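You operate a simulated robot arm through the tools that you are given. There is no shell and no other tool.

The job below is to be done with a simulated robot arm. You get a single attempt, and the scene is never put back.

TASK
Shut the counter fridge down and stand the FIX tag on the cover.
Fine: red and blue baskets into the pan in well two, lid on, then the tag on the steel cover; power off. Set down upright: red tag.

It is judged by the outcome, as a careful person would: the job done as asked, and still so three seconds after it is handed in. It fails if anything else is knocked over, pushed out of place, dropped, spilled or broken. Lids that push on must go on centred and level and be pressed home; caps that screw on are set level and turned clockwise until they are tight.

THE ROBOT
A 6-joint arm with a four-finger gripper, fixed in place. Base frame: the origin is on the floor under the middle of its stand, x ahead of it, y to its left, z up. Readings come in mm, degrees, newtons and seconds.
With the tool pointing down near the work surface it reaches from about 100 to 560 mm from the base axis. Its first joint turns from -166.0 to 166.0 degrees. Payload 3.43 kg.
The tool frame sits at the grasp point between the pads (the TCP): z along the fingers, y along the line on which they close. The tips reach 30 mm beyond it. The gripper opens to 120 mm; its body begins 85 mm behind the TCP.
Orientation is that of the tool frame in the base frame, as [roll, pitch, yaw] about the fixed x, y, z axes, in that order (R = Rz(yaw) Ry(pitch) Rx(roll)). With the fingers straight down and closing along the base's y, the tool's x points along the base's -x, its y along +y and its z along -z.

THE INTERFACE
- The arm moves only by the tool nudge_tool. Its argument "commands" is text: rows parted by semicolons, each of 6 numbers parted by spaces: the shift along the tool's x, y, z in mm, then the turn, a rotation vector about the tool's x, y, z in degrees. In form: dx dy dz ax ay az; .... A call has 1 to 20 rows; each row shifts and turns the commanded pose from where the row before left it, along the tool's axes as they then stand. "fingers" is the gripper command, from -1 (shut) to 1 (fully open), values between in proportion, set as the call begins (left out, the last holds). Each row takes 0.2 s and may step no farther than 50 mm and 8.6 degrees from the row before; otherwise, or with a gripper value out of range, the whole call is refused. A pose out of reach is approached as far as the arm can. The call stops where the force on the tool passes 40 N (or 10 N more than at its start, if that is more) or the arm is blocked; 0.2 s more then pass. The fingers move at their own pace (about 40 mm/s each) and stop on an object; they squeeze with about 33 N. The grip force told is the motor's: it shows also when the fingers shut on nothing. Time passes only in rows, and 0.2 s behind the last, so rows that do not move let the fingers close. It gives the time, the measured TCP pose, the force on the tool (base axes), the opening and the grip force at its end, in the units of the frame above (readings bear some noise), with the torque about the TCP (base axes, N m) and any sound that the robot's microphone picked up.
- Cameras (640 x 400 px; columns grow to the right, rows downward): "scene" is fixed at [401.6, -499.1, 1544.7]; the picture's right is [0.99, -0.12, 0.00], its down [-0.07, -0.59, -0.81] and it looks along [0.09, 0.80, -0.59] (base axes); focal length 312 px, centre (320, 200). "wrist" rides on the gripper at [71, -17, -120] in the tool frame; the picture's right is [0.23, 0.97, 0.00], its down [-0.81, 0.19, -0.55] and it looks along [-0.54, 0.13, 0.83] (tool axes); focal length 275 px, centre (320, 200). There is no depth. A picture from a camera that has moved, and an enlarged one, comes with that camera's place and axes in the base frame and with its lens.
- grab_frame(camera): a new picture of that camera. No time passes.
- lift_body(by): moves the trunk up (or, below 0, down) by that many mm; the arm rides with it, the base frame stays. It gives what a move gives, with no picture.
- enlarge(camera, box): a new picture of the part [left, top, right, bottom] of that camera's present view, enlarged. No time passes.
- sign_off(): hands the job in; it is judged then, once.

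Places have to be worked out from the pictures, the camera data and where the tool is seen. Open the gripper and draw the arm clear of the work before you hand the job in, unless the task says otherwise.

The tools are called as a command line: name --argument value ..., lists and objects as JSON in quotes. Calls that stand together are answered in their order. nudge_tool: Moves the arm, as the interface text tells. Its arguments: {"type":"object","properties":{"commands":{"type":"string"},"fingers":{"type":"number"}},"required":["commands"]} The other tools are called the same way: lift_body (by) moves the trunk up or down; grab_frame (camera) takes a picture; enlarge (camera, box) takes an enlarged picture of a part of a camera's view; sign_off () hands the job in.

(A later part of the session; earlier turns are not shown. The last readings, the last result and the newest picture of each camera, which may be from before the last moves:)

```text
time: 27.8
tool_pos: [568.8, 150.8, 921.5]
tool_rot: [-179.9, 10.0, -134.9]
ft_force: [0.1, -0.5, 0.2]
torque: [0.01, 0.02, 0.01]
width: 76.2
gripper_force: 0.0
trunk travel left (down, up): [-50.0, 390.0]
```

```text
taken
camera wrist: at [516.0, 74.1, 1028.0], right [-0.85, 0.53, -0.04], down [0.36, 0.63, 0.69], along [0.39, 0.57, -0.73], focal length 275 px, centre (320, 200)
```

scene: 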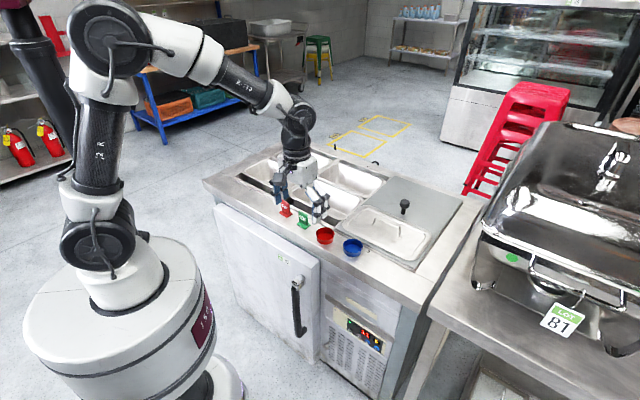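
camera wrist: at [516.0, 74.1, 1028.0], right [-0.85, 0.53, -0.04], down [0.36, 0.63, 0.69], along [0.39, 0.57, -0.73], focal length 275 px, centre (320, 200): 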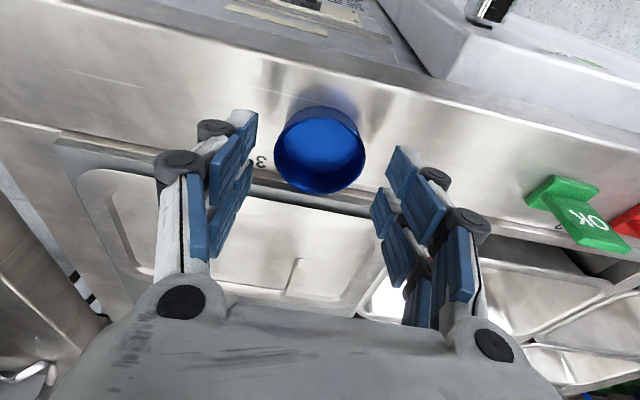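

Well centred. I descend to z≈897 and close on the blue basket.

nudge_tool --commands "0.55 0 12.35 0 0 0; 0.55 0 12.35 0 0 0; 0 0 0 0 0 0"

grab_frame --camera "wrist"

enlarge --camera "scene" --box '[300, 200, 396, 260]'

```text
time: 28.6
tool_pos: [571.2, 153.8, 896.5]
tool_rot: [180.0, 10.0, -135.0]
ft_force: [0.9, 0.6, 0.3]
torque: [-0.03, 0.01, 0.0]
width: 76.1
gripper_force: 0.1
trunk travel left (down, up): [-50.0, 390.0]
```

```text
taken
camera wrist: at [518.1, 76.6, 1003.1], right [-0.85, 0.53, -0.04], down [0.36, 0.63, 0.69], along [0.39, 0.57, -0.73], focal length 275 px, centre (320, 200)
```

wrist: 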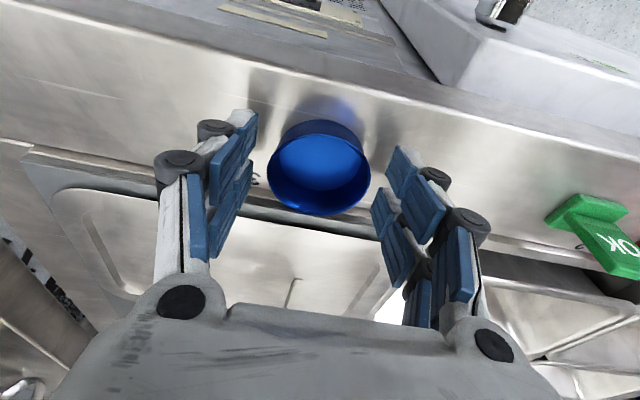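

```text
6.67 times, centred on (348, 230) of scene
camera zoom: at [401.6, -499.1, 1544.7], right [0.99, -0.12, 0.0], down [-0.07, -0.59, -0.81], along [0.09, 0.8, -0.59], focal length 2080 px, centre (133, 0)
```

zoom: 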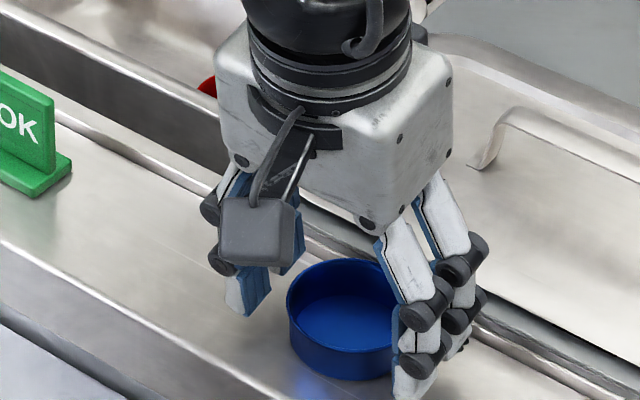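

Blue sits in the same spot in the wrist view as red did when gripped, so I close.

nudge_tool --commands "0 0 0 0 0 0; 0 0 0 0 0 0; 0 0 0 0 0 0; 0 0 0 0 0 0" --fingers -1

nudge_tool --commands "-1.8 0 -10 0 0 0; -4.9 0 -27.9 0 0 0; -4.9 0 -27.9 0 0 0; -4.9 0 -27.9 0 0 0; 0 0 0 0 0 0"

grab_frame --camera "wrist"

enlarge --camera "scene" --box '[300, 160, 428, 240]'

```text
time: 29.6
tool_pos: [571.9, 152.8, 895.3]
tool_rot: [-180.0, 10.0, -135.1]
ft_force: [0.2, -0.6, 0.9]
torque: [-0.04, -0.02, 0.0]
width: 57.6
gripper_force: 33.0
trunk travel left (down, up): [-50.0, 390.0]
```

```text
time: 30.8
tool_pos: [572.1, 155.6, 994.1]
tool_rot: [-179.9, 9.9, -135.0]
ft_force: [-0.7, 0.3, -0.1]
torque: [0.02, -0.04, 0.0]
width: 57.3
gripper_force: 33.6
trunk travel left (down, up): [-50.0, 390.0]
```

```text
taken
camera wrist: at [519.4, 78.0, 1100.2], right [-0.85, 0.53, -0.04], down [0.36, 0.63, 0.68], along [0.39, 0.57, -0.73], focal length 275 px, centre (320, 200)
```

wrist: 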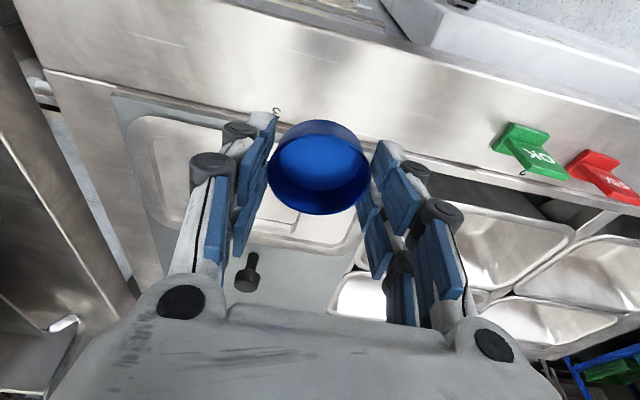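

```text
5.00 times, centred on (364, 200) of scene
camera zoom: at [401.6, -499.1, 1544.7], right [0.99, -0.12, 0.0], down [-0.07, -0.59, -0.81], along [0.09, 0.8, -0.59], focal length 1560 px, centre (100, 200)
```

zoom: 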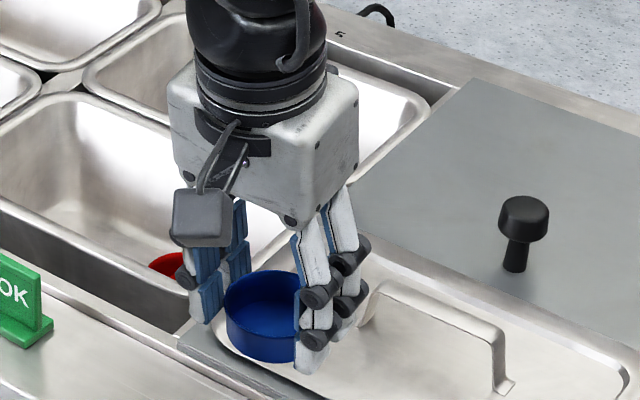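

Blue is held level. I carry it over the left half of pan two, toward a=23.

nudge_tool --commands "-21.3 33.9 3.76 0 0 0; -21.3 33.9 3.76 0 0 0; -21.3 33.9 3.76 0 0 0; -21.3 33.9 3.76 0 0 0; -21.3 33.9 3.76 0 0 0; -21.3 33.9 3.76 0 0 0; -21.3 33.9 3.76 0 0 0; -21.3 33.9 3.76 0 0 0; 0 0 0 0 0 0"

grab_frame --camera "wrist"

enlarge --camera "scene" --box '[260, 120, 420, 220]'

```text
time: 32.8
tool_pos: [502.0, 468.6, 991.8]
tool_rot: [-180.0, 10.0, -135.0]
ft_force: [1.0, 1.4, -1.0]
torque: [0.0, -0.01, 0.03]
width: 57.2
gripper_force: 32.5
trunk travel left (down, up): [-50.0, 390.0]
```

```text
taken
camera wrist: at [448.5, 392.0, 1098.7], right [-0.85, 0.53, -0.04], down [0.36, 0.63, 0.68], along [0.39, 0.57, -0.73], focal length 275 px, centre (320, 200)
```

wrist: 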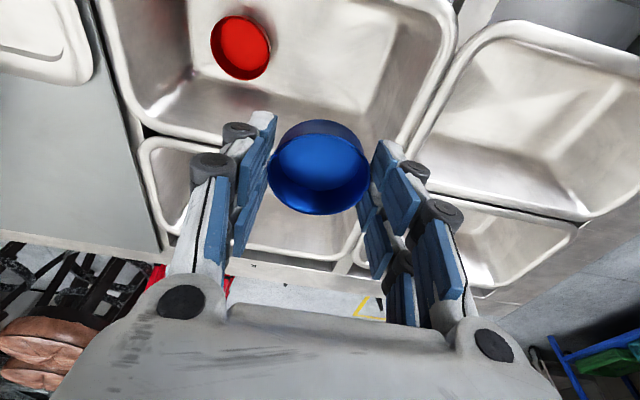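

```text
4.00 times, centred on (340, 170) of scene
camera zoom: at [401.6, -499.1, 1544.7], right [0.99, -0.12, 0.0], down [-0.07, -0.59, -0.81], along [0.09, 0.8, -0.59], focal length 1248 px, centre (240, 320)
```

zoom: 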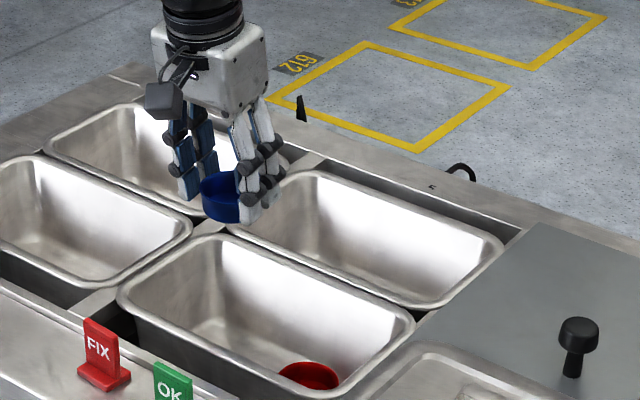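

Positioned at a=23.6, b=686 over the pan's left half, well clear of red. I lower to z≈842.

nudge_tool --commands "5.2 0 29.55 0 0 0; 5.2 0 29.55 0 0 0; 5.2 0 29.55 0 0 0; 5.2 0 29.55 0 0 0; 0 0 0 0 0 0"

grab_frame --camera "wrist"

enlarge --camera "scene" --box '[280, 150, 408, 230]'

```text
time: 34.0
tool_pos: [499.2, 469.7, 871.0]
tool_rot: [180.0, 10.0, -135.0]
ft_force: [-0.2, -0.9, -0.1]
torque: [-0.02, 0.02, 0.0]
width: 57.2
gripper_force: 33.0
trunk travel left (down, up): [-50.0, 390.0]
```

```text
taken
camera wrist: at [446.8, 393.5, 978.3], right [-0.85, 0.53, -0.04], down [0.36, 0.63, 0.69], along [0.39, 0.57, -0.73], focal length 275 px, centre (320, 200)
```

wrist: 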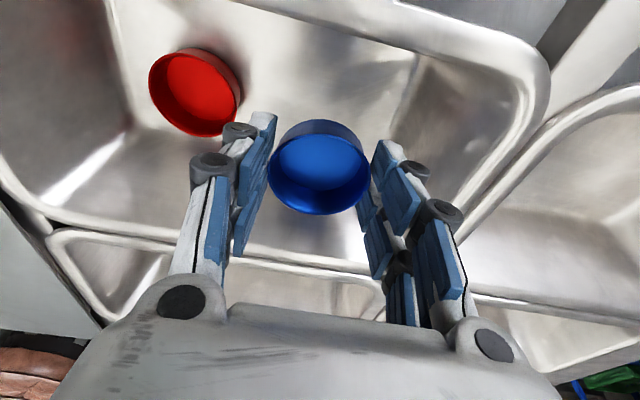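

```text
5.00 times, centred on (344, 190) of scene
camera zoom: at [401.6, -499.1, 1544.7], right [0.99, -0.12, 0.0], down [-0.07, -0.59, -0.81], along [0.09, 0.8, -0.59], focal length 1560 px, centre (200, 250)
```

zoom: 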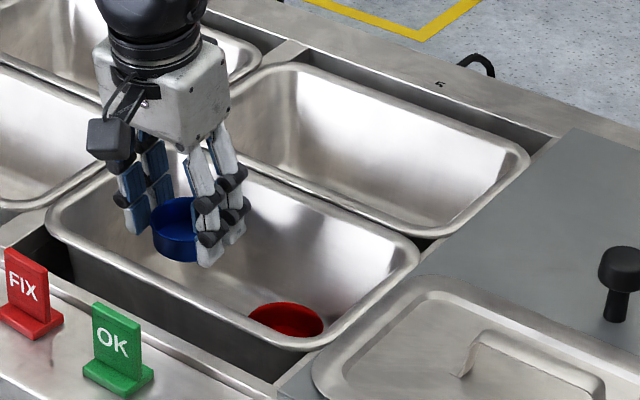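

Left fingers need to clear the left wall, so I shift 2 mm right and continue down to z≈826.

nudge_tool --commands "3.5 -1.2 19.7 0 0 0; 2.6 -1 14.8 0 0 0; 1.7 0 9.8 0 0 0; 0 0 0 0 0 0"

grab_frame --camera "wrist"

```text
time: 35.0
tool_pos: [502.8, 466.6, 826.6]
tool_rot: [180.0, 10.1, -135.0]
ft_force: [0.0, 0.3, -0.3]
torque: [0.01, 0.0, 0.01]
width: 57.1
gripper_force: 32.7
trunk travel left (down, up): [-50.0, 390.0]
```

```text
taken
camera wrist: at [450.0, 389.9, 933.1], right [-0.85, 0.53, -0.04], down [0.36, 0.63, 0.69], along [0.39, 0.57, -0.73], focal length 275 px, centre (320, 200)
```

wrist: 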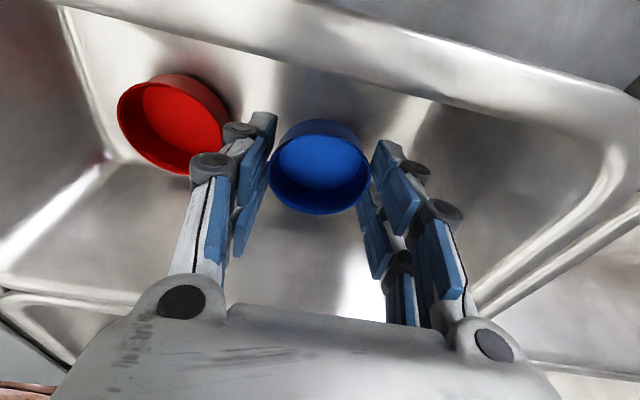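

Spacing to red is about 30 mm. I lower in small steps toward the expected floor contact near z≈808.

nudge_tool --commands "0.7 1.5 3.9 0 0 0; 0.7 0 3.9 0 0 0; 0.52 0 2.95 0 0 0; 0.35 0 1.97 0 0 0; 0 0 0 0 0 0"

enlarge --camera "wrist" --box '[100, 60, 420, 260]'

```text
time: 36.2
tool_pos: [500.8, 466.1, 813.0]
tool_rot: [-180.0, 10.1, -134.9]
ft_force: [-0.4, -0.4, -0.1]
torque: [-0.01, 0.02, 0.01]
width: 56.5
gripper_force: 33.3
trunk travel left (down, up): [-50.0, 390.0]
```

```text
2.00 times, centred on (260, 160) of wrist
camera zoom: at [448.7, 390.6, 920.3], right [-0.85, 0.53, -0.04], down [0.36, 0.63, 0.69], along [0.39, 0.57, -0.73], focal length 551 px, centre (440, 280)
```

zoom: 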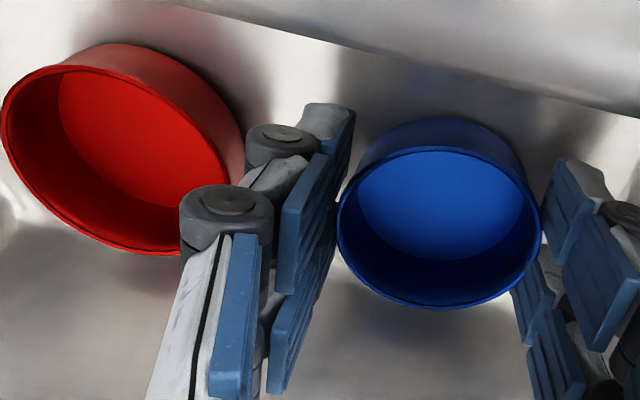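

Still no contact at z=813; two more 2 mm steps.

nudge_tool --commands "0.35 0 1.97 0 0 0; 0.26 0 1.48 0 0 0; 0 0 0 0 0 0"

```text
time: 37.0
tool_pos: [502.3, 467.3, 810.8]
tool_rot: [179.9, 10.2, -135.0]
ft_force: [1.1, -0.3, 2.9]
torque: [0.06, 0.01, 0.0]
width: 56.7
gripper_force: 32.6
trunk travel left (down, up): [-50.0, 390.0]
```

The force just rose to 2.9 N at z≈810. One more 1 mm step to confirm contact.

nudge_tool --commands "0.17 0 1 0 0 0; 0 0 0 0 0 0"

```text
time: 37.6
tool_pos: [502.8, 466.9, 811.3]
tool_rot: [179.9, 10.2, -135.0]
ft_force: [2.0, -1.3, 10.6]
torque: [-0.03, 0.0, -0.01]
width: 56.7
gripper_force: 33.1
trunk travel left (down, up): [-50.0, 390.0]
```

Contact at 10.6 N, so blue is on the floor. I ease up slightly and open about 5 mm per side.

nudge_tool --commands "-0.1 0 -0.6 0 0 0; 0 0 0 0 0 0"

nudge_tool --commands "0 0 0 0 0 0; 0 0 0 0 0 0; 0 0 0 0 0 0" --fingers 0.11

enlarge --camera "wrist" --box '[100, 60, 420, 260]'

```text
time: 38.2
tool_pos: [502.3, 467.4, 809.9]
tool_rot: [180.0, 10.0, -135.0]
ft_force: [1.9, -2.0, 10.5]
torque: [-0.03, -0.07, -0.08]
width: 56.4
gripper_force: 33.2
trunk travel left (down, up): [-50.0, 390.0]
```

```text
time: 39.0
tool_pos: [503.1, 467.6, 809.9]
tool_rot: [180.0, 10.0, -135.0]
ft_force: [-0.1, -1.0, 0.6]
torque: [-0.04, 0.02, 0.0]
width: 66.5
gripper_force: 0.0
trunk travel left (down, up): [-50.0, 390.0]
```

```text
2.00 times, centred on (260, 160) of wrist
camera zoom: at [449.3, 391.1, 916.1], right [-0.85, 0.53, -0.04], down [0.36, 0.63, 0.69], along [0.39, 0.57, -0.73], focal length 551 px, centre (440, 280)
```

zoom: 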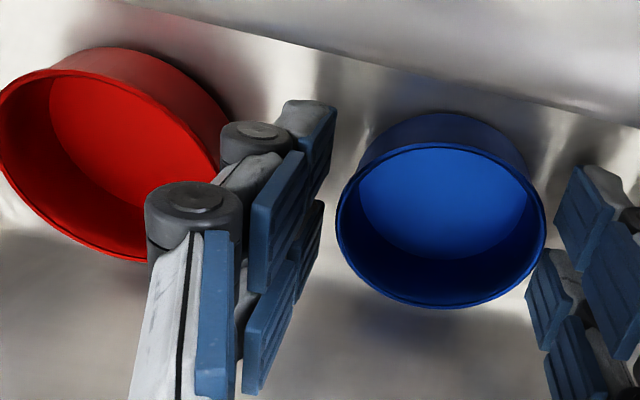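

Blue is standing and released, and red is undisturbed. I withdraw straight up.

nudge_tool --commands "-0.9 0 -5 0 0 0; -2.6 0 -14.8 0 0 0; -5.2 0 -29.5 0 0 0; -5.2 0 -29.5 0 0 0; -6.9 0 -39.4 0 0 0; -6.9 0 -39.4 0 0 0; -5.2 0 -29.5 0 0 0; 0 0 0 0 0 0"

grab_frame --camera "wrist"

enlarge --camera "scene" --box '[260, 140, 480, 277]'

```text
time: 40.8
tool_pos: [501.8, 466.4, 1002.2]
tool_rot: [-179.9, 9.9, -135.1]
ft_force: [1.3, 0.5, -0.1]
torque: [0.04, -0.01, 0.0]
width: 66.4
gripper_force: 0.1
trunk travel left (down, up): [-50.0, 390.0]
```

```text
taken
camera wrist: at [448.6, 390.4, 1107.9], right [-0.85, 0.53, -0.04], down [0.36, 0.63, 0.68], along [0.39, 0.57, -0.73], focal length 275 px, centre (320, 200)
```

wrist: 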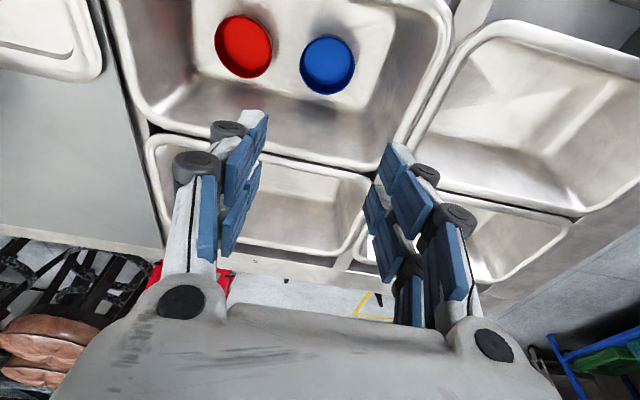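

```text
2.91 times, centred on (370, 208) of scene
camera zoom: at [401.6, -499.1, 1544.7], right [0.99, -0.12, 0.0], down [-0.07, -0.59, -0.81], along [0.09, 0.8, -0.59], focal length 908 px, centre (174, 175)
```

zoom: 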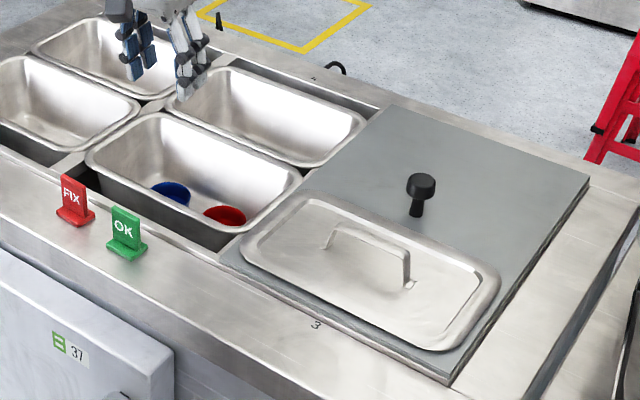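

Both baskets stand upright side by side in the pan. Next is the lid: I move back over the front edge at a≈330 to get a good view of the lid and its handle.

nudge_tool --commands "23.8 -38.1 -9.9 0 0 0; 23.8 -38.1 -9.9 0 0 0; 23.8 -38.1 -9.9 0 0 0; 23.8 -38.1 -9.9 0 0 0; 23.8 -38.1 -9.9 0 0 0; 23.8 -38.1 -9.9 0 0 0; 23.8 -38.1 -9.9 0 0 0; 23.8 -38.1 -9.9 0 0 0; 0 0 0 0 0 0"

grab_frame --camera "wrist"

enlarge --camera "scene" --box '[330, 190, 442, 260]'

```text
time: 42.8
tool_pos: [576.1, 109.7, 1042.8]
tool_rot: [179.9, 10.0, -134.8]
ft_force: [-0.1, -0.2, 0.5]
torque: [0.0, -0.02, -0.01]
width: 66.6
gripper_force: 0.1
trunk travel left (down, up): [-50.0, 390.0]
```

```text
taken
camera wrist: at [523.3, 33.0, 1149.3], right [-0.85, 0.53, -0.04], down [0.36, 0.63, 0.69], along [0.39, 0.57, -0.73], focal length 275 px, centre (320, 200)
```

wrist: 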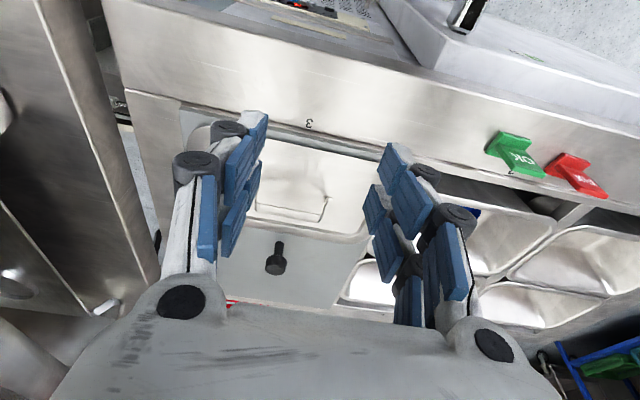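

```text
5.71 times, centred on (386, 225) of scene
camera zoom: at [401.6, -499.1, 1544.7], right [0.99, -0.12, 0.0], down [-0.07, -0.59, -0.81], along [0.09, 0.8, -0.59], focal length 1783 px, centre (-57, 57)
```

zoom: 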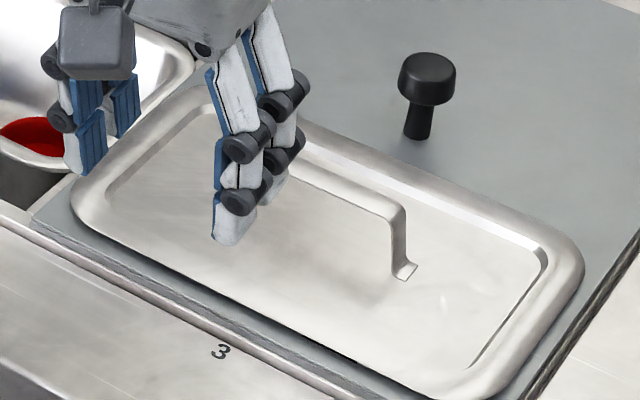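

I enlarge the wrist view of the lid handle to measure it.

enlarge --camera "wrist" --box '[230, 110, 390, 210]'

enlarge --camera "wrist" --box '[230, 170, 390, 270]'

```text
4.00 times, centred on (310, 160) of wrist
camera zoom: at [523.3, 33.0, 1149.3], right [-0.85, 0.53, -0.04], down [0.36, 0.63, 0.69], along [0.39, 0.57, -0.73], focal length 1101 px, centre (360, 360)
```

zoom: 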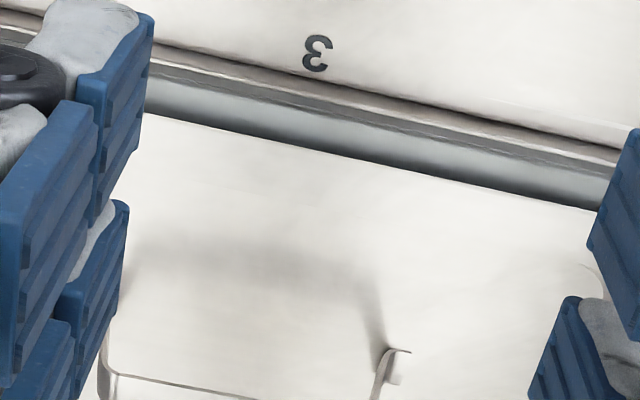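

```text
4.00 times, centred on (310, 220) of wrist
camera zoom: at [523.3, 33.0, 1149.3], right [-0.85, 0.53, -0.04], down [0.36, 0.63, 0.69], along [0.39, 0.57, -0.73], focal length 1101 px, centre (360, 120)
```

zoom: 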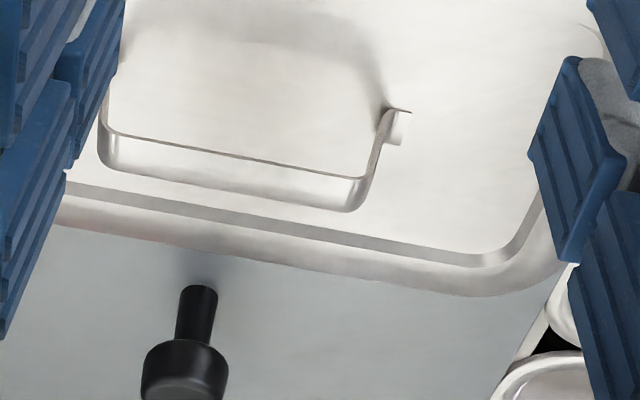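

The handle is a strap about 84 mm long along the counter and 17 mm wide, its top near z≈910. I need a view from another side to fix its height, so I level the tool and turn it 90° to close across the strap.

nudge_tool --commands "0 0 0 0 5 0; 0 0 0 0 5 0; 0 0 0 0 0 8.2; 0 0 0 0 0 8.2; 0 0 0 0 0 8.2; 0 0 0 0 0 8.2; 0 0 0 0 0 8.2; 0 0 0 0 0 8.2; 0 0 0 0 0 8.2; 0 0 0 0 0 8.2; 0 0 0 0 0 8.2; 0 0 0 0 0 8.2; 0 0 0 0 0 8.2; 0 0 0 0 0 0"

grab_frame --camera "wrist"

```text
time: 45.8
tool_pos: [576.4, 109.8, 1044.9]
tool_rot: [179.9, 0.0, 134.6]
ft_force: [0.1, 0.4, 0.1]
torque: [-0.01, 0.03, -0.03]
width: 66.7
gripper_force: 0.1
trunk travel left (down, up): [-50.0, 390.0]
```

```text
taken
camera wrist: at [512.7, 148.6, 1165.9], right [0.53, 0.85, 0.0], down [0.71, -0.44, 0.55], along [0.47, -0.29, -0.83], focal length 275 px, centre (320, 200)
```

wrist: 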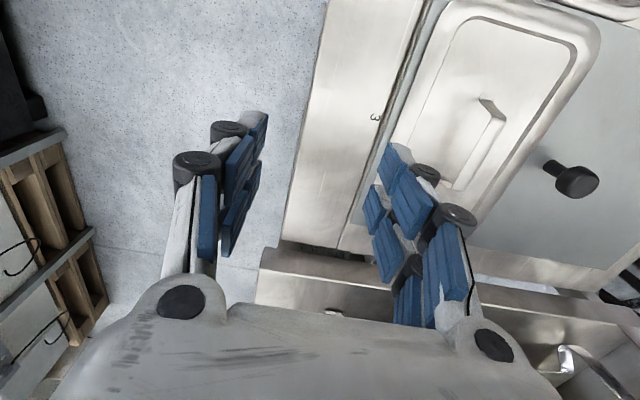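

The lid looks rotated a few degrees relative to the counter. I tilt 10° outward about the new axis and move to a≈260, b≈600 so the camera looks along the lid.

nudge_tool --commands "0 0 0 -5 0 0; 0 0 0 -5 0 0; 17.5 26.8 13.6 0 0 0; 17.5 26.8 13.6 0 0 0; 17.5 26.8 13.6 0 0 0; 17.5 26.8 13.6 0 0 0; 0 0 0 0 0 0"

grab_frame --camera "wrist"

enlarge --camera "wrist" --box '[230, 0, 518, 180]'

```text
time: 47.4
tool_pos: [607.6, 240.0, 1008.5]
tool_rot: [170.1, 0.1, 134.8]
ft_force: [-0.1, 0.2, -0.6]
torque: [0.01, -0.01, 0.01]
width: 66.7
gripper_force: 0.1
trunk travel left (down, up): [-50.0, 390.0]
```

```text
taken
camera wrist: at [530.8, 263.7, 1125.1], right [0.52, 0.84, 0.17], down [0.64, -0.51, 0.58], along [0.57, -0.19, -0.8], focal length 275 px, centre (320, 200)
```

wrist: 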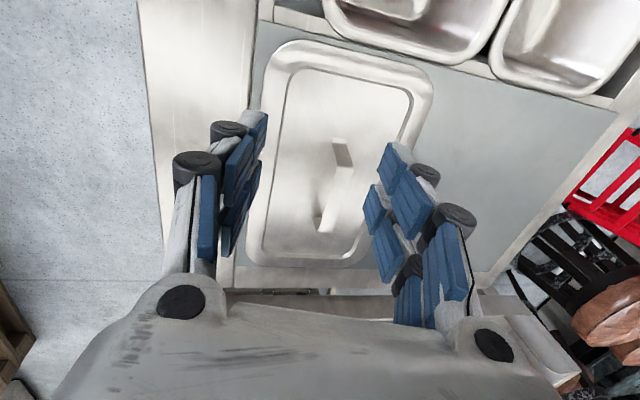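

```text
2.22 times, centred on (374, 90) of wrist
camera zoom: at [530.8, 263.7, 1125.1], right [0.52, 0.84, 0.17], down [0.64, -0.51, 0.58], along [0.57, -0.19, -0.8], focal length 612 px, centre (200, 444)
```

zoom: 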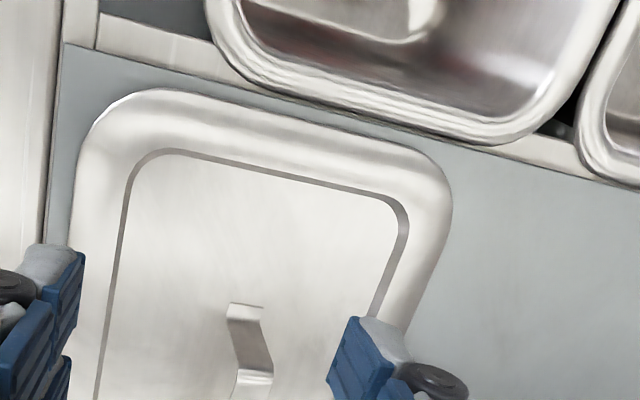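

I enlarge on the handle itself from this side.

enlarge --camera "wrist" --box '[260, 120, 420, 220]'

enlarge --camera "wrist" --box '[230, 160, 422, 280]'

```text
4.00 times, centred on (340, 170) of wrist
camera zoom: at [530.8, 263.7, 1125.1], right [0.52, 0.84, 0.17], down [0.64, -0.51, 0.58], along [0.57, -0.19, -0.8], focal length 1101 px, centre (240, 320)
```

zoom: 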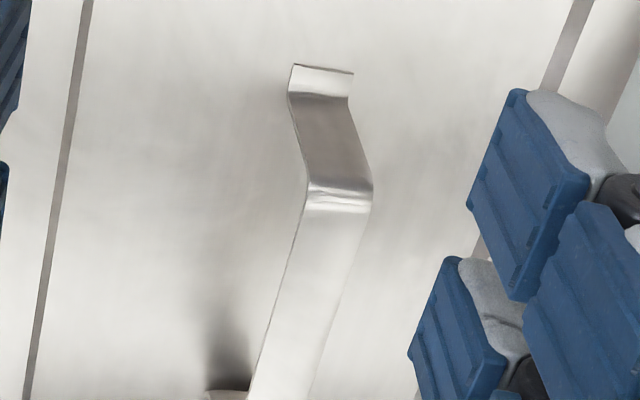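

```text
3.33 times, centred on (326, 220) of wrist
camera zoom: at [530.8, 263.7, 1125.1], right [0.52, 0.84, 0.17], down [0.64, -0.51, 0.58], along [0.57, -0.19, -0.8], focal length 918 px, centre (300, 133)
```

zoom: 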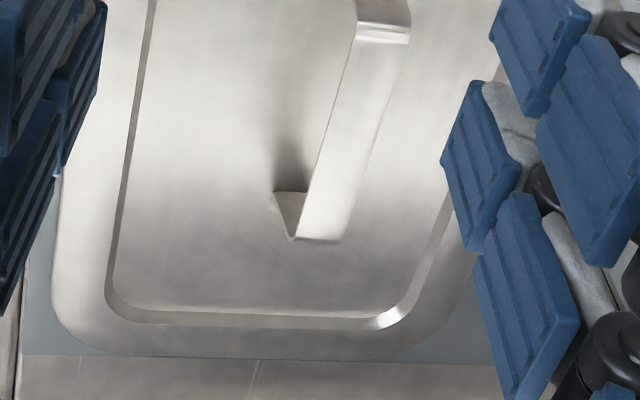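

Handle is roughly parallel to the counter at b≈642–658, but its height estimates disagree between 895 and 915. I zoom the scene camera onto it.

enlarge --camera "scene" --box '[360, 200, 424, 240]'

grab_frame --camera "scene"

```text
10.00 times, centred on (392, 220) of scene
camera zoom: at [401.6, -499.1, 1544.7], right [0.99, -0.12, 0.0], down [-0.07, -0.59, -0.81], along [0.09, 0.8, -0.59], focal length 3120 px, centre (-400, 0)
```

zoom: 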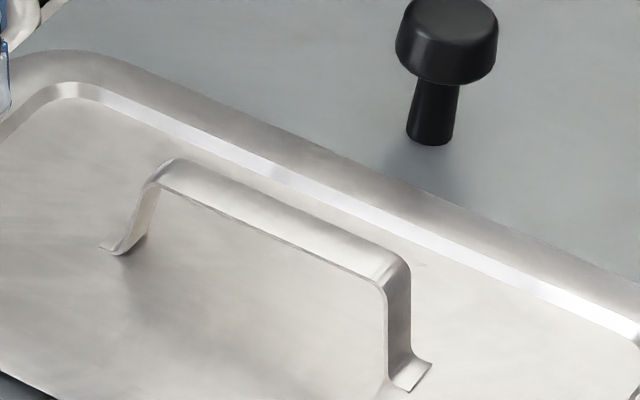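

```text
taken
```

scene: 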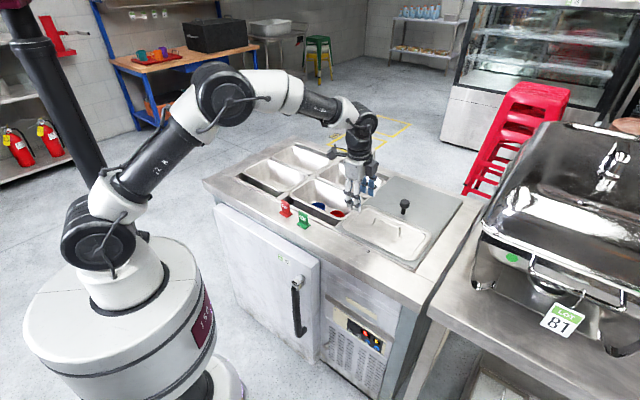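

The zoom settles it: the handle stands about 35 mm above the lid, its top near z≈897. It is centred near a=346, b=655, and lies parallel to the tool's x. I add 2° of tilt for reach and move above the handle at z≈950.

nudge_tool --commands "0 0 0 -2 0 0; -28 13.1 22.7 0 0 0; -28 13.1 22.7 0 0 0; -28 13.1 22.7 0 0 0; 0 0 0 0 0 0" --fingers 0

grab_frame --camera "wrist"

enlarge --camera "scene" --box '[344, 180, 440, 240]'

```text
time: 48.6
tool_pos: [704.1, 216.8, 949.7]
tool_rot: [168.1, -0.1, 134.9]
ft_force: [-0.4, -0.1, -0.2]
torque: [0.0, 0.02, 0.01]
width: 60.2
gripper_force: 0.0
trunk travel left (down, up): [-50.0, 390.0]
```

```text
taken
camera wrist: at [624.4, 237.8, 1064.5], right [0.51, 0.83, 0.2], down [0.62, -0.52, 0.58], along [0.59, -0.17, -0.79], focal length 275 px, centre (320, 200)
```

wrist: 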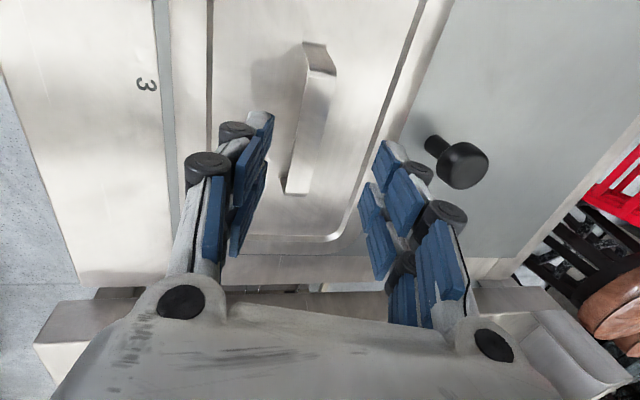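

```text
6.67 times, centred on (392, 210) of scene
camera zoom: at [401.6, -499.1, 1544.7], right [0.99, -0.12, 0.0], down [-0.07, -0.59, -0.81], along [0.09, 0.8, -0.59], focal length 2080 px, centre (-160, 133)
```

zoom: 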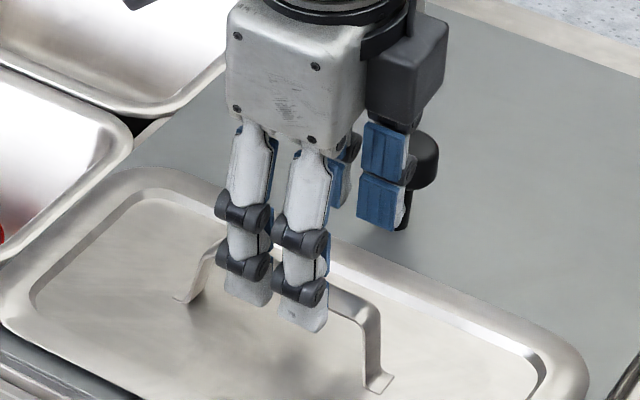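

The strap centre sits at a≈340.5, b≈654.5 in the tool view, about 1° off the tool's yaw. I correct that and descend to z≈912 so the strap lies between the pads.

nudge_tool --commands "0 0 0 0 0 -0.8; 1.8 -2.6 12.3 0 0 0; 1.7 -2.6 12.3 0 0 0; 0 -2.6 12.3 0 0 0; 0 0 0 0 0 0"

grab_frame --camera "wrist"

enlarge --camera "scene" --box '[344, 190, 440, 250]'

```text
time: 49.8
tool_pos: [701.4, 219.9, 912.9]
tool_rot: [168.1, 0.2, 135.5]
ft_force: [-0.1, -0.4, 0.4]
torque: [0.01, 0.0, 0.0]
width: 60.0
gripper_force: 0.1
trunk travel left (down, up): [-50.0, 390.0]
```

```text
taken
camera wrist: at [620.5, 240.3, 1027.5], right [0.5, 0.84, 0.2], down [0.63, -0.51, 0.58], along [0.59, -0.16, -0.79], focal length 275 px, centre (320, 200)
```

wrist: 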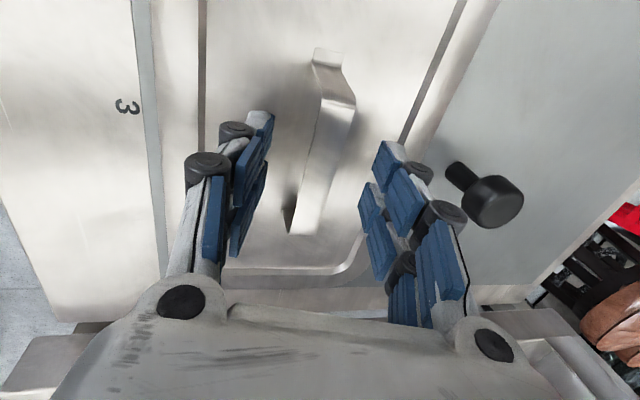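

```text
6.67 times, centred on (392, 220) of scene
camera zoom: at [401.6, -499.1, 1544.7], right [0.99, -0.12, 0.0], down [-0.07, -0.59, -0.81], along [0.09, 0.8, -0.59], focal length 2080 px, centre (-160, 67)
```

zoom: 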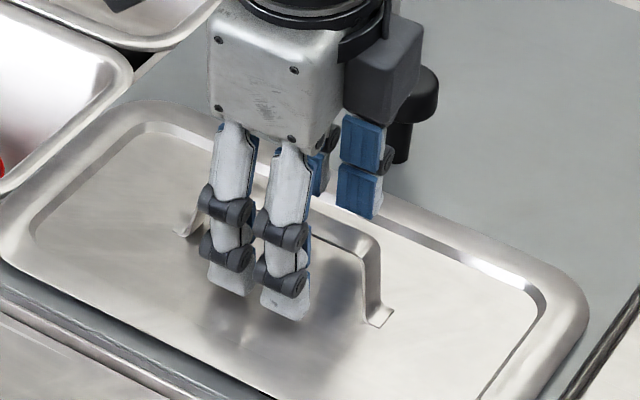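

I enlarge to compare the strap's direction with the pads before closing.

enlarge --camera "wrist" --box '[230, 40, 422, 160]'

enlarge --camera "wrist" --box '[230, 140, 422, 260]'

```text
3.33 times, centred on (326, 100) of wrist
camera zoom: at [620.5, 240.3, 1027.5], right [0.5, 0.84, 0.2], down [0.63, -0.51, 0.58], along [0.59, -0.16, -0.79], focal length 918 px, centre (300, 533)
```

zoom: 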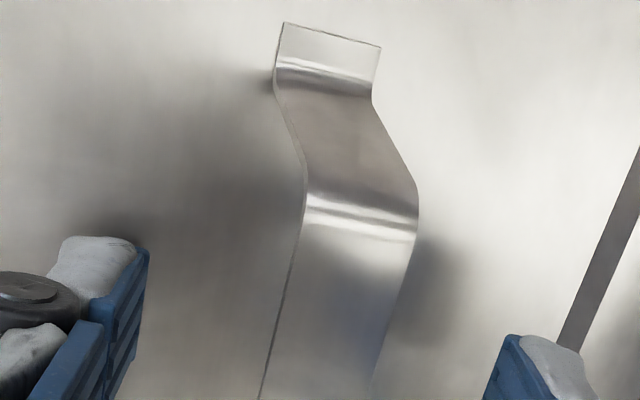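

```text
3.33 times, centred on (326, 200) of wrist
camera zoom: at [620.5, 240.3, 1027.5], right [0.5, 0.84, 0.2], down [0.63, -0.51, 0.58], along [0.59, -0.16, -0.79], focal length 918 px, centre (300, 200)
```

zoom: 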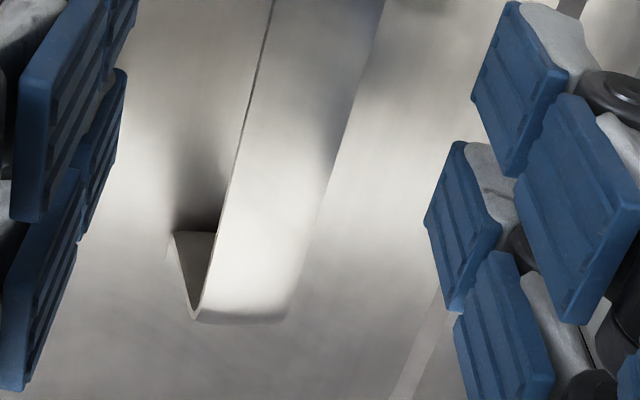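

The strap is aligned with the pads to within about 0.3° and centred between them. I shift 4 mm along it to its middle and close.

nudge_tool --commands "-4 0 0 0 0 0; 0 0 0 0 0 0"

nudge_tool --commands "0 0 0 0 0 0; 0 0 0 0 0 0; 0 0 0 0 0 0; 0 0 0 0 0 0; 0 0 0 0 0 0" --fingers -1

grab_frame --camera "wrist"

enlarge --camera "scene" --box '[344, 190, 440, 250]'

```text
time: 50.4
tool_pos: [704.6, 217.3, 912.6]
tool_rot: [168.1, 0.2, 135.7]
ft_force: [0.0, 0.1, 0.1]
torque: [-0.02, 0.01, -0.02]
width: 60.0
gripper_force: 0.0
trunk travel left (down, up): [-50.0, 390.0]
```

```text
time: 51.6
tool_pos: [704.2, 217.4, 912.2]
tool_rot: [168.0, 0.2, 135.6]
ft_force: [-0.3, 0.1, -0.2]
torque: [0.1, 0.14, 0.05]
width: 14.9
gripper_force: 33.2
trunk travel left (down, up): [-50.0, 390.0]
```

```text
taken
camera wrist: at [623.5, 237.7, 1027.3], right [0.5, 0.84, 0.2], down [0.63, -0.51, 0.58], along [0.59, -0.17, -0.79], focal length 275 px, centre (320, 200)
```

wrist: 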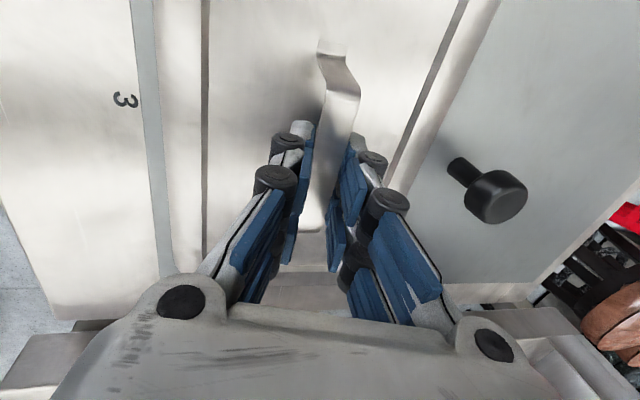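

```text
6.67 times, centred on (392, 220) of scene
camera zoom: at [401.6, -499.1, 1544.7], right [0.99, -0.12, 0.0], down [-0.07, -0.59, -0.81], along [0.09, 0.8, -0.59], focal length 2080 px, centre (-160, 67)
```

zoom: 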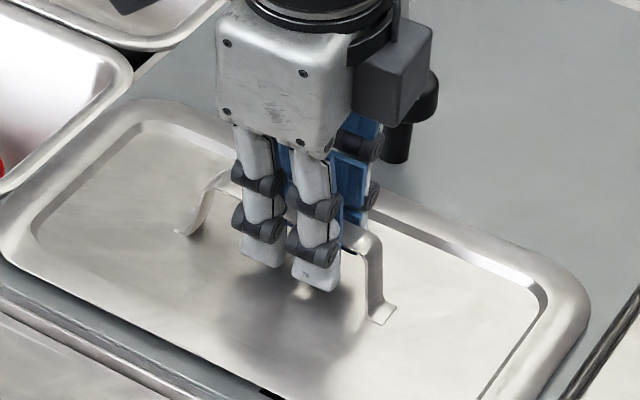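

Gripped on the strap at 14.9 mm. I lift a few millimetres first to see how the lid hangs.

nudge_tool --commands "0 0.8 -3.9 0 0 0; 0 1.7 -7.8 0 0 0; 0 2.1 -9.8 0 0 0; 0 0 0 0 0 0"

grab_frame --camera "wrist"

enlarge --camera "scene" --box '[320, 170, 448, 250]'

```text
time: 52.6
tool_pos: [705.5, 217.5, 936.2]
tool_rot: [167.9, 0.3, 135.6]
ft_force: [-0.6, 0.1, -2.4]
torque: [0.02, 0.02, -0.18]
width: 14.7
gripper_force: 33.1
trunk travel left (down, up): [-50.0, 390.0]
```

```text
taken
camera wrist: at [623.7, 238.0, 1050.5], right [0.5, 0.84, 0.2], down [0.63, -0.51, 0.58], along [0.59, -0.17, -0.79], focal length 275 px, centre (320, 200)
```

wrist: 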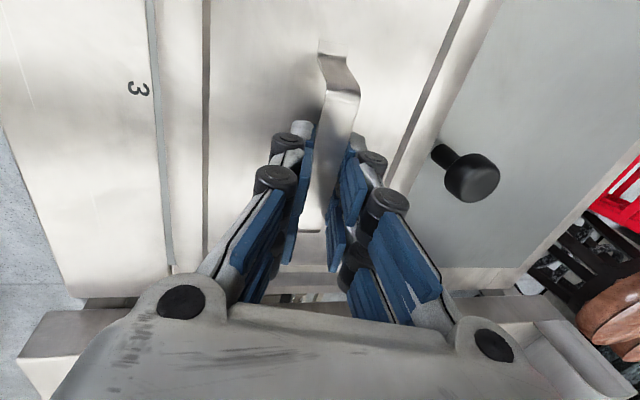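

```text
5.00 times, centred on (384, 210) of scene
camera zoom: at [401.6, -499.1, 1544.7], right [0.99, -0.12, 0.0], down [-0.07, -0.59, -0.81], along [0.09, 0.8, -0.59], focal length 1560 px, centre (0, 150)
```

zoom: 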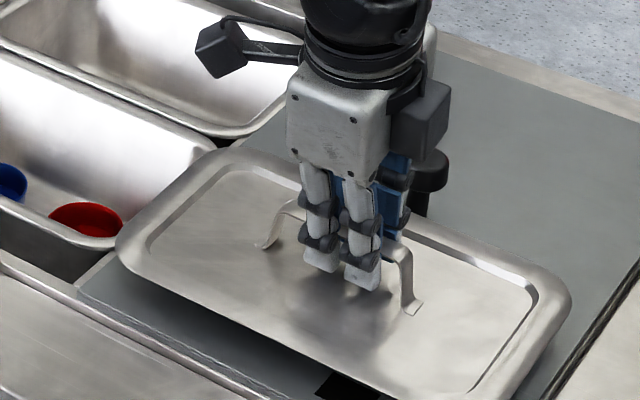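

The lid hangs level, about 0.25 kg, and the strap hasn't shifted between the pads. I lift to z≈960 and carry it over pan two.

nudge_tool --commands "0 2.6 -12.2 0 0 0; 0 2.6 -12.3 0 0 0; 23.2 3.1 0.7 0 0 0; 23.2 3.1 0.7 0 0 0; 23.2 3.1 0.7 0 0 0; 23.2 3.1 0.7 0 0 0; 23.2 3.1 0.7 0 0 0; 23.2 3.1 0.7 0 0 0; 23.2 3.1 0.7 0 0 0; 23.2 3.1 0.7 0 0 0; 23.2 3.1 0.7 0 0 0; 23.2 3.1 0.7 0 0 0; 23.2 3.1 0.7 0 0 0; 22.6 3.1 0.7 0 0 0; 0 0 0 0 0 0; 0 0 0 0 0 0"

grab_frame --camera "wrist"

enlarge --camera "scene" --box '[250, 130, 410, 230]'

```text
time: 56.0
tool_pos: [533.4, 438.5, 959.0]
tool_rot: [168.1, 0.1, 135.5]
ft_force: [0.6, 0.9, -3.3]
torque: [-0.03, 0.01, 0.03]
width: 15.0
gripper_force: 32.9
trunk travel left (down, up): [-50.0, 390.0]
```

```text
taken
camera wrist: at [452.2, 459.7, 1073.9], right [0.5, 0.84, 0.2], down [0.63, -0.51, 0.58], along [0.59, -0.17, -0.79], focal length 275 px, centre (320, 200)
```

wrist: 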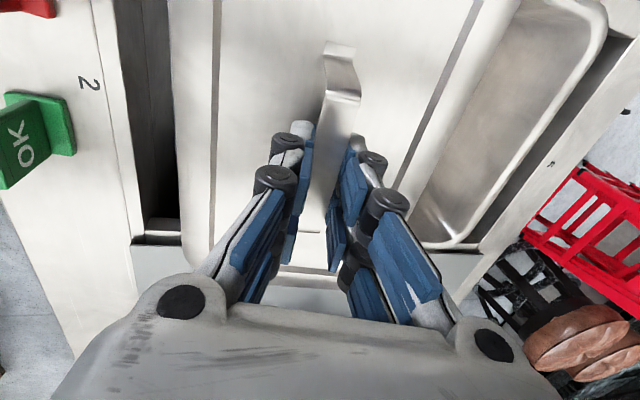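

```text
4.00 times, centred on (330, 180) of scene
camera zoom: at [401.6, -499.1, 1544.7], right [0.99, -0.12, 0.0], down [-0.07, -0.59, -0.81], along [0.09, 0.8, -0.59], focal length 1248 px, centre (280, 280)
```

zoom: 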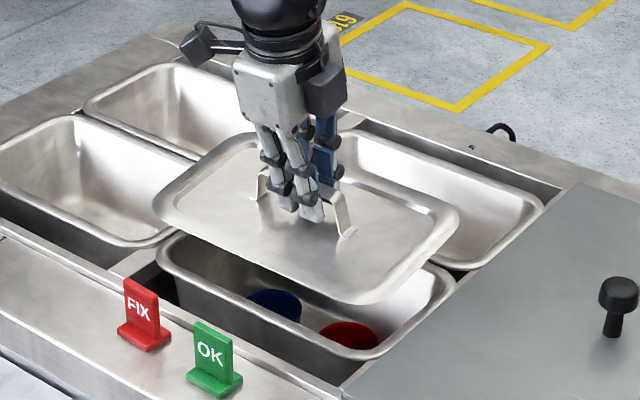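

Lid is over pan two at the computed position. I lower to about 15 mm above the rim and check the alignment.

nudge_tool --commands "0 -2.2 10.4 0 0 0; 0 -2.2 10.4 0 0 0; 0 -2.2 10.4 0 0 0; 0 0 0 0 0 0"

grab_frame --camera "wrist"

enlarge --camera "scene" --box '[272, 160, 384, 230]'

enlarge --camera "wrist" --box '[90, 200, 330, 350]'

```text
time: 57.0
tool_pos: [533.3, 438.4, 927.1]
tool_rot: [168.0, 0.2, 135.6]
ft_force: [-0.3, -0.3, -2.1]
torque: [-0.04, -0.01, 0.02]
width: 14.6
gripper_force: 32.5
trunk travel left (down, up): [-50.0, 390.0]
```

```text
taken
camera wrist: at [452.2, 459.4, 1041.8], right [0.5, 0.84, 0.2], down [0.63, -0.51, 0.58], along [0.59, -0.17, -0.79], focal length 275 px, centre (320, 200)
```

wrist: 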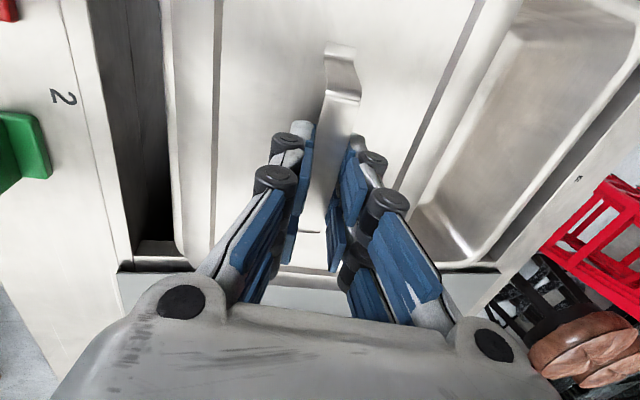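

```text
5.71 times, centred on (328, 195) of scene
camera zoom: at [401.6, -499.1, 1544.7], right [0.99, -0.12, 0.0], down [-0.07, -0.59, -0.81], along [0.09, 0.8, -0.59], focal length 1783 px, centre (274, 229)
```

zoom: 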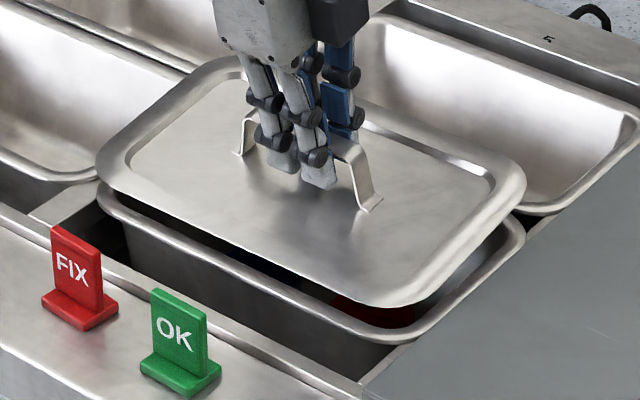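

```text
2.67 times, centred on (210, 275) of wrist
camera zoom: at [452.2, 459.4, 1041.8], right [0.5, 0.84, 0.2], down [0.63, -0.51, 0.58], along [0.59, -0.17, -0.79], focal length 734 px, centre (613, 0)
```

zoom: 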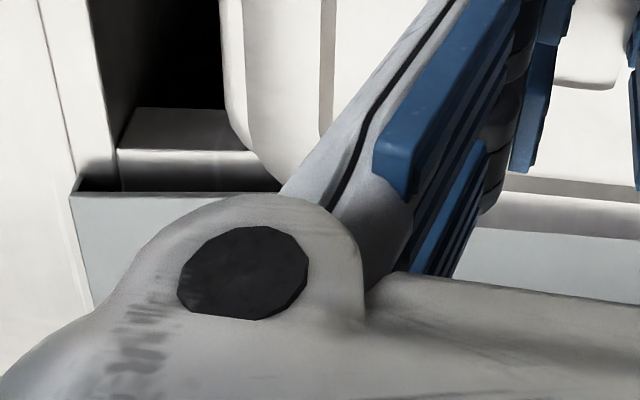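

The scene view suggests the lid may sit slightly higher on the right than the left. I enlarge both ends to check level and centring.

enlarge --camera "scene" --box '[280, 170, 344, 210]'

enlarge --camera "scene" --box '[320, 180, 384, 220]'

```text
10.00 times, centred on (312, 190) of scene
camera zoom: at [401.6, -499.1, 1544.7], right [0.99, -0.12, 0.0], down [-0.07, -0.59, -0.81], along [0.09, 0.8, -0.59], focal length 3120 px, centre (400, 300)
```

zoom: 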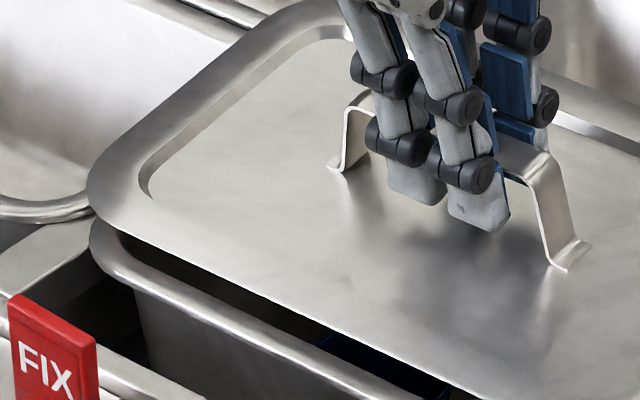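

```text
10.00 times, centred on (352, 200) of scene
camera zoom: at [401.6, -499.1, 1544.7], right [0.99, -0.12, 0.0], down [-0.07, -0.59, -0.81], along [0.09, 0.8, -0.59], focal length 3120 px, centre (0, 200)
```

zoom: 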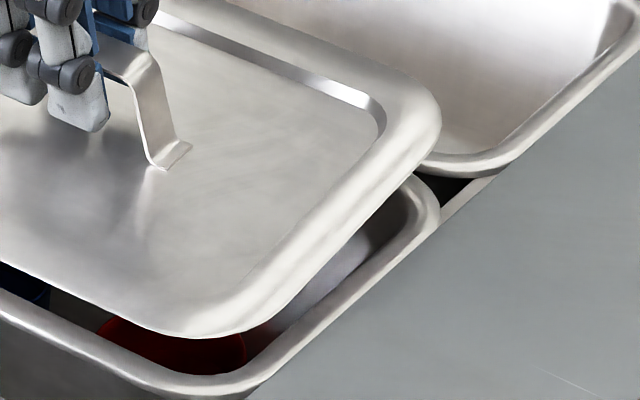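

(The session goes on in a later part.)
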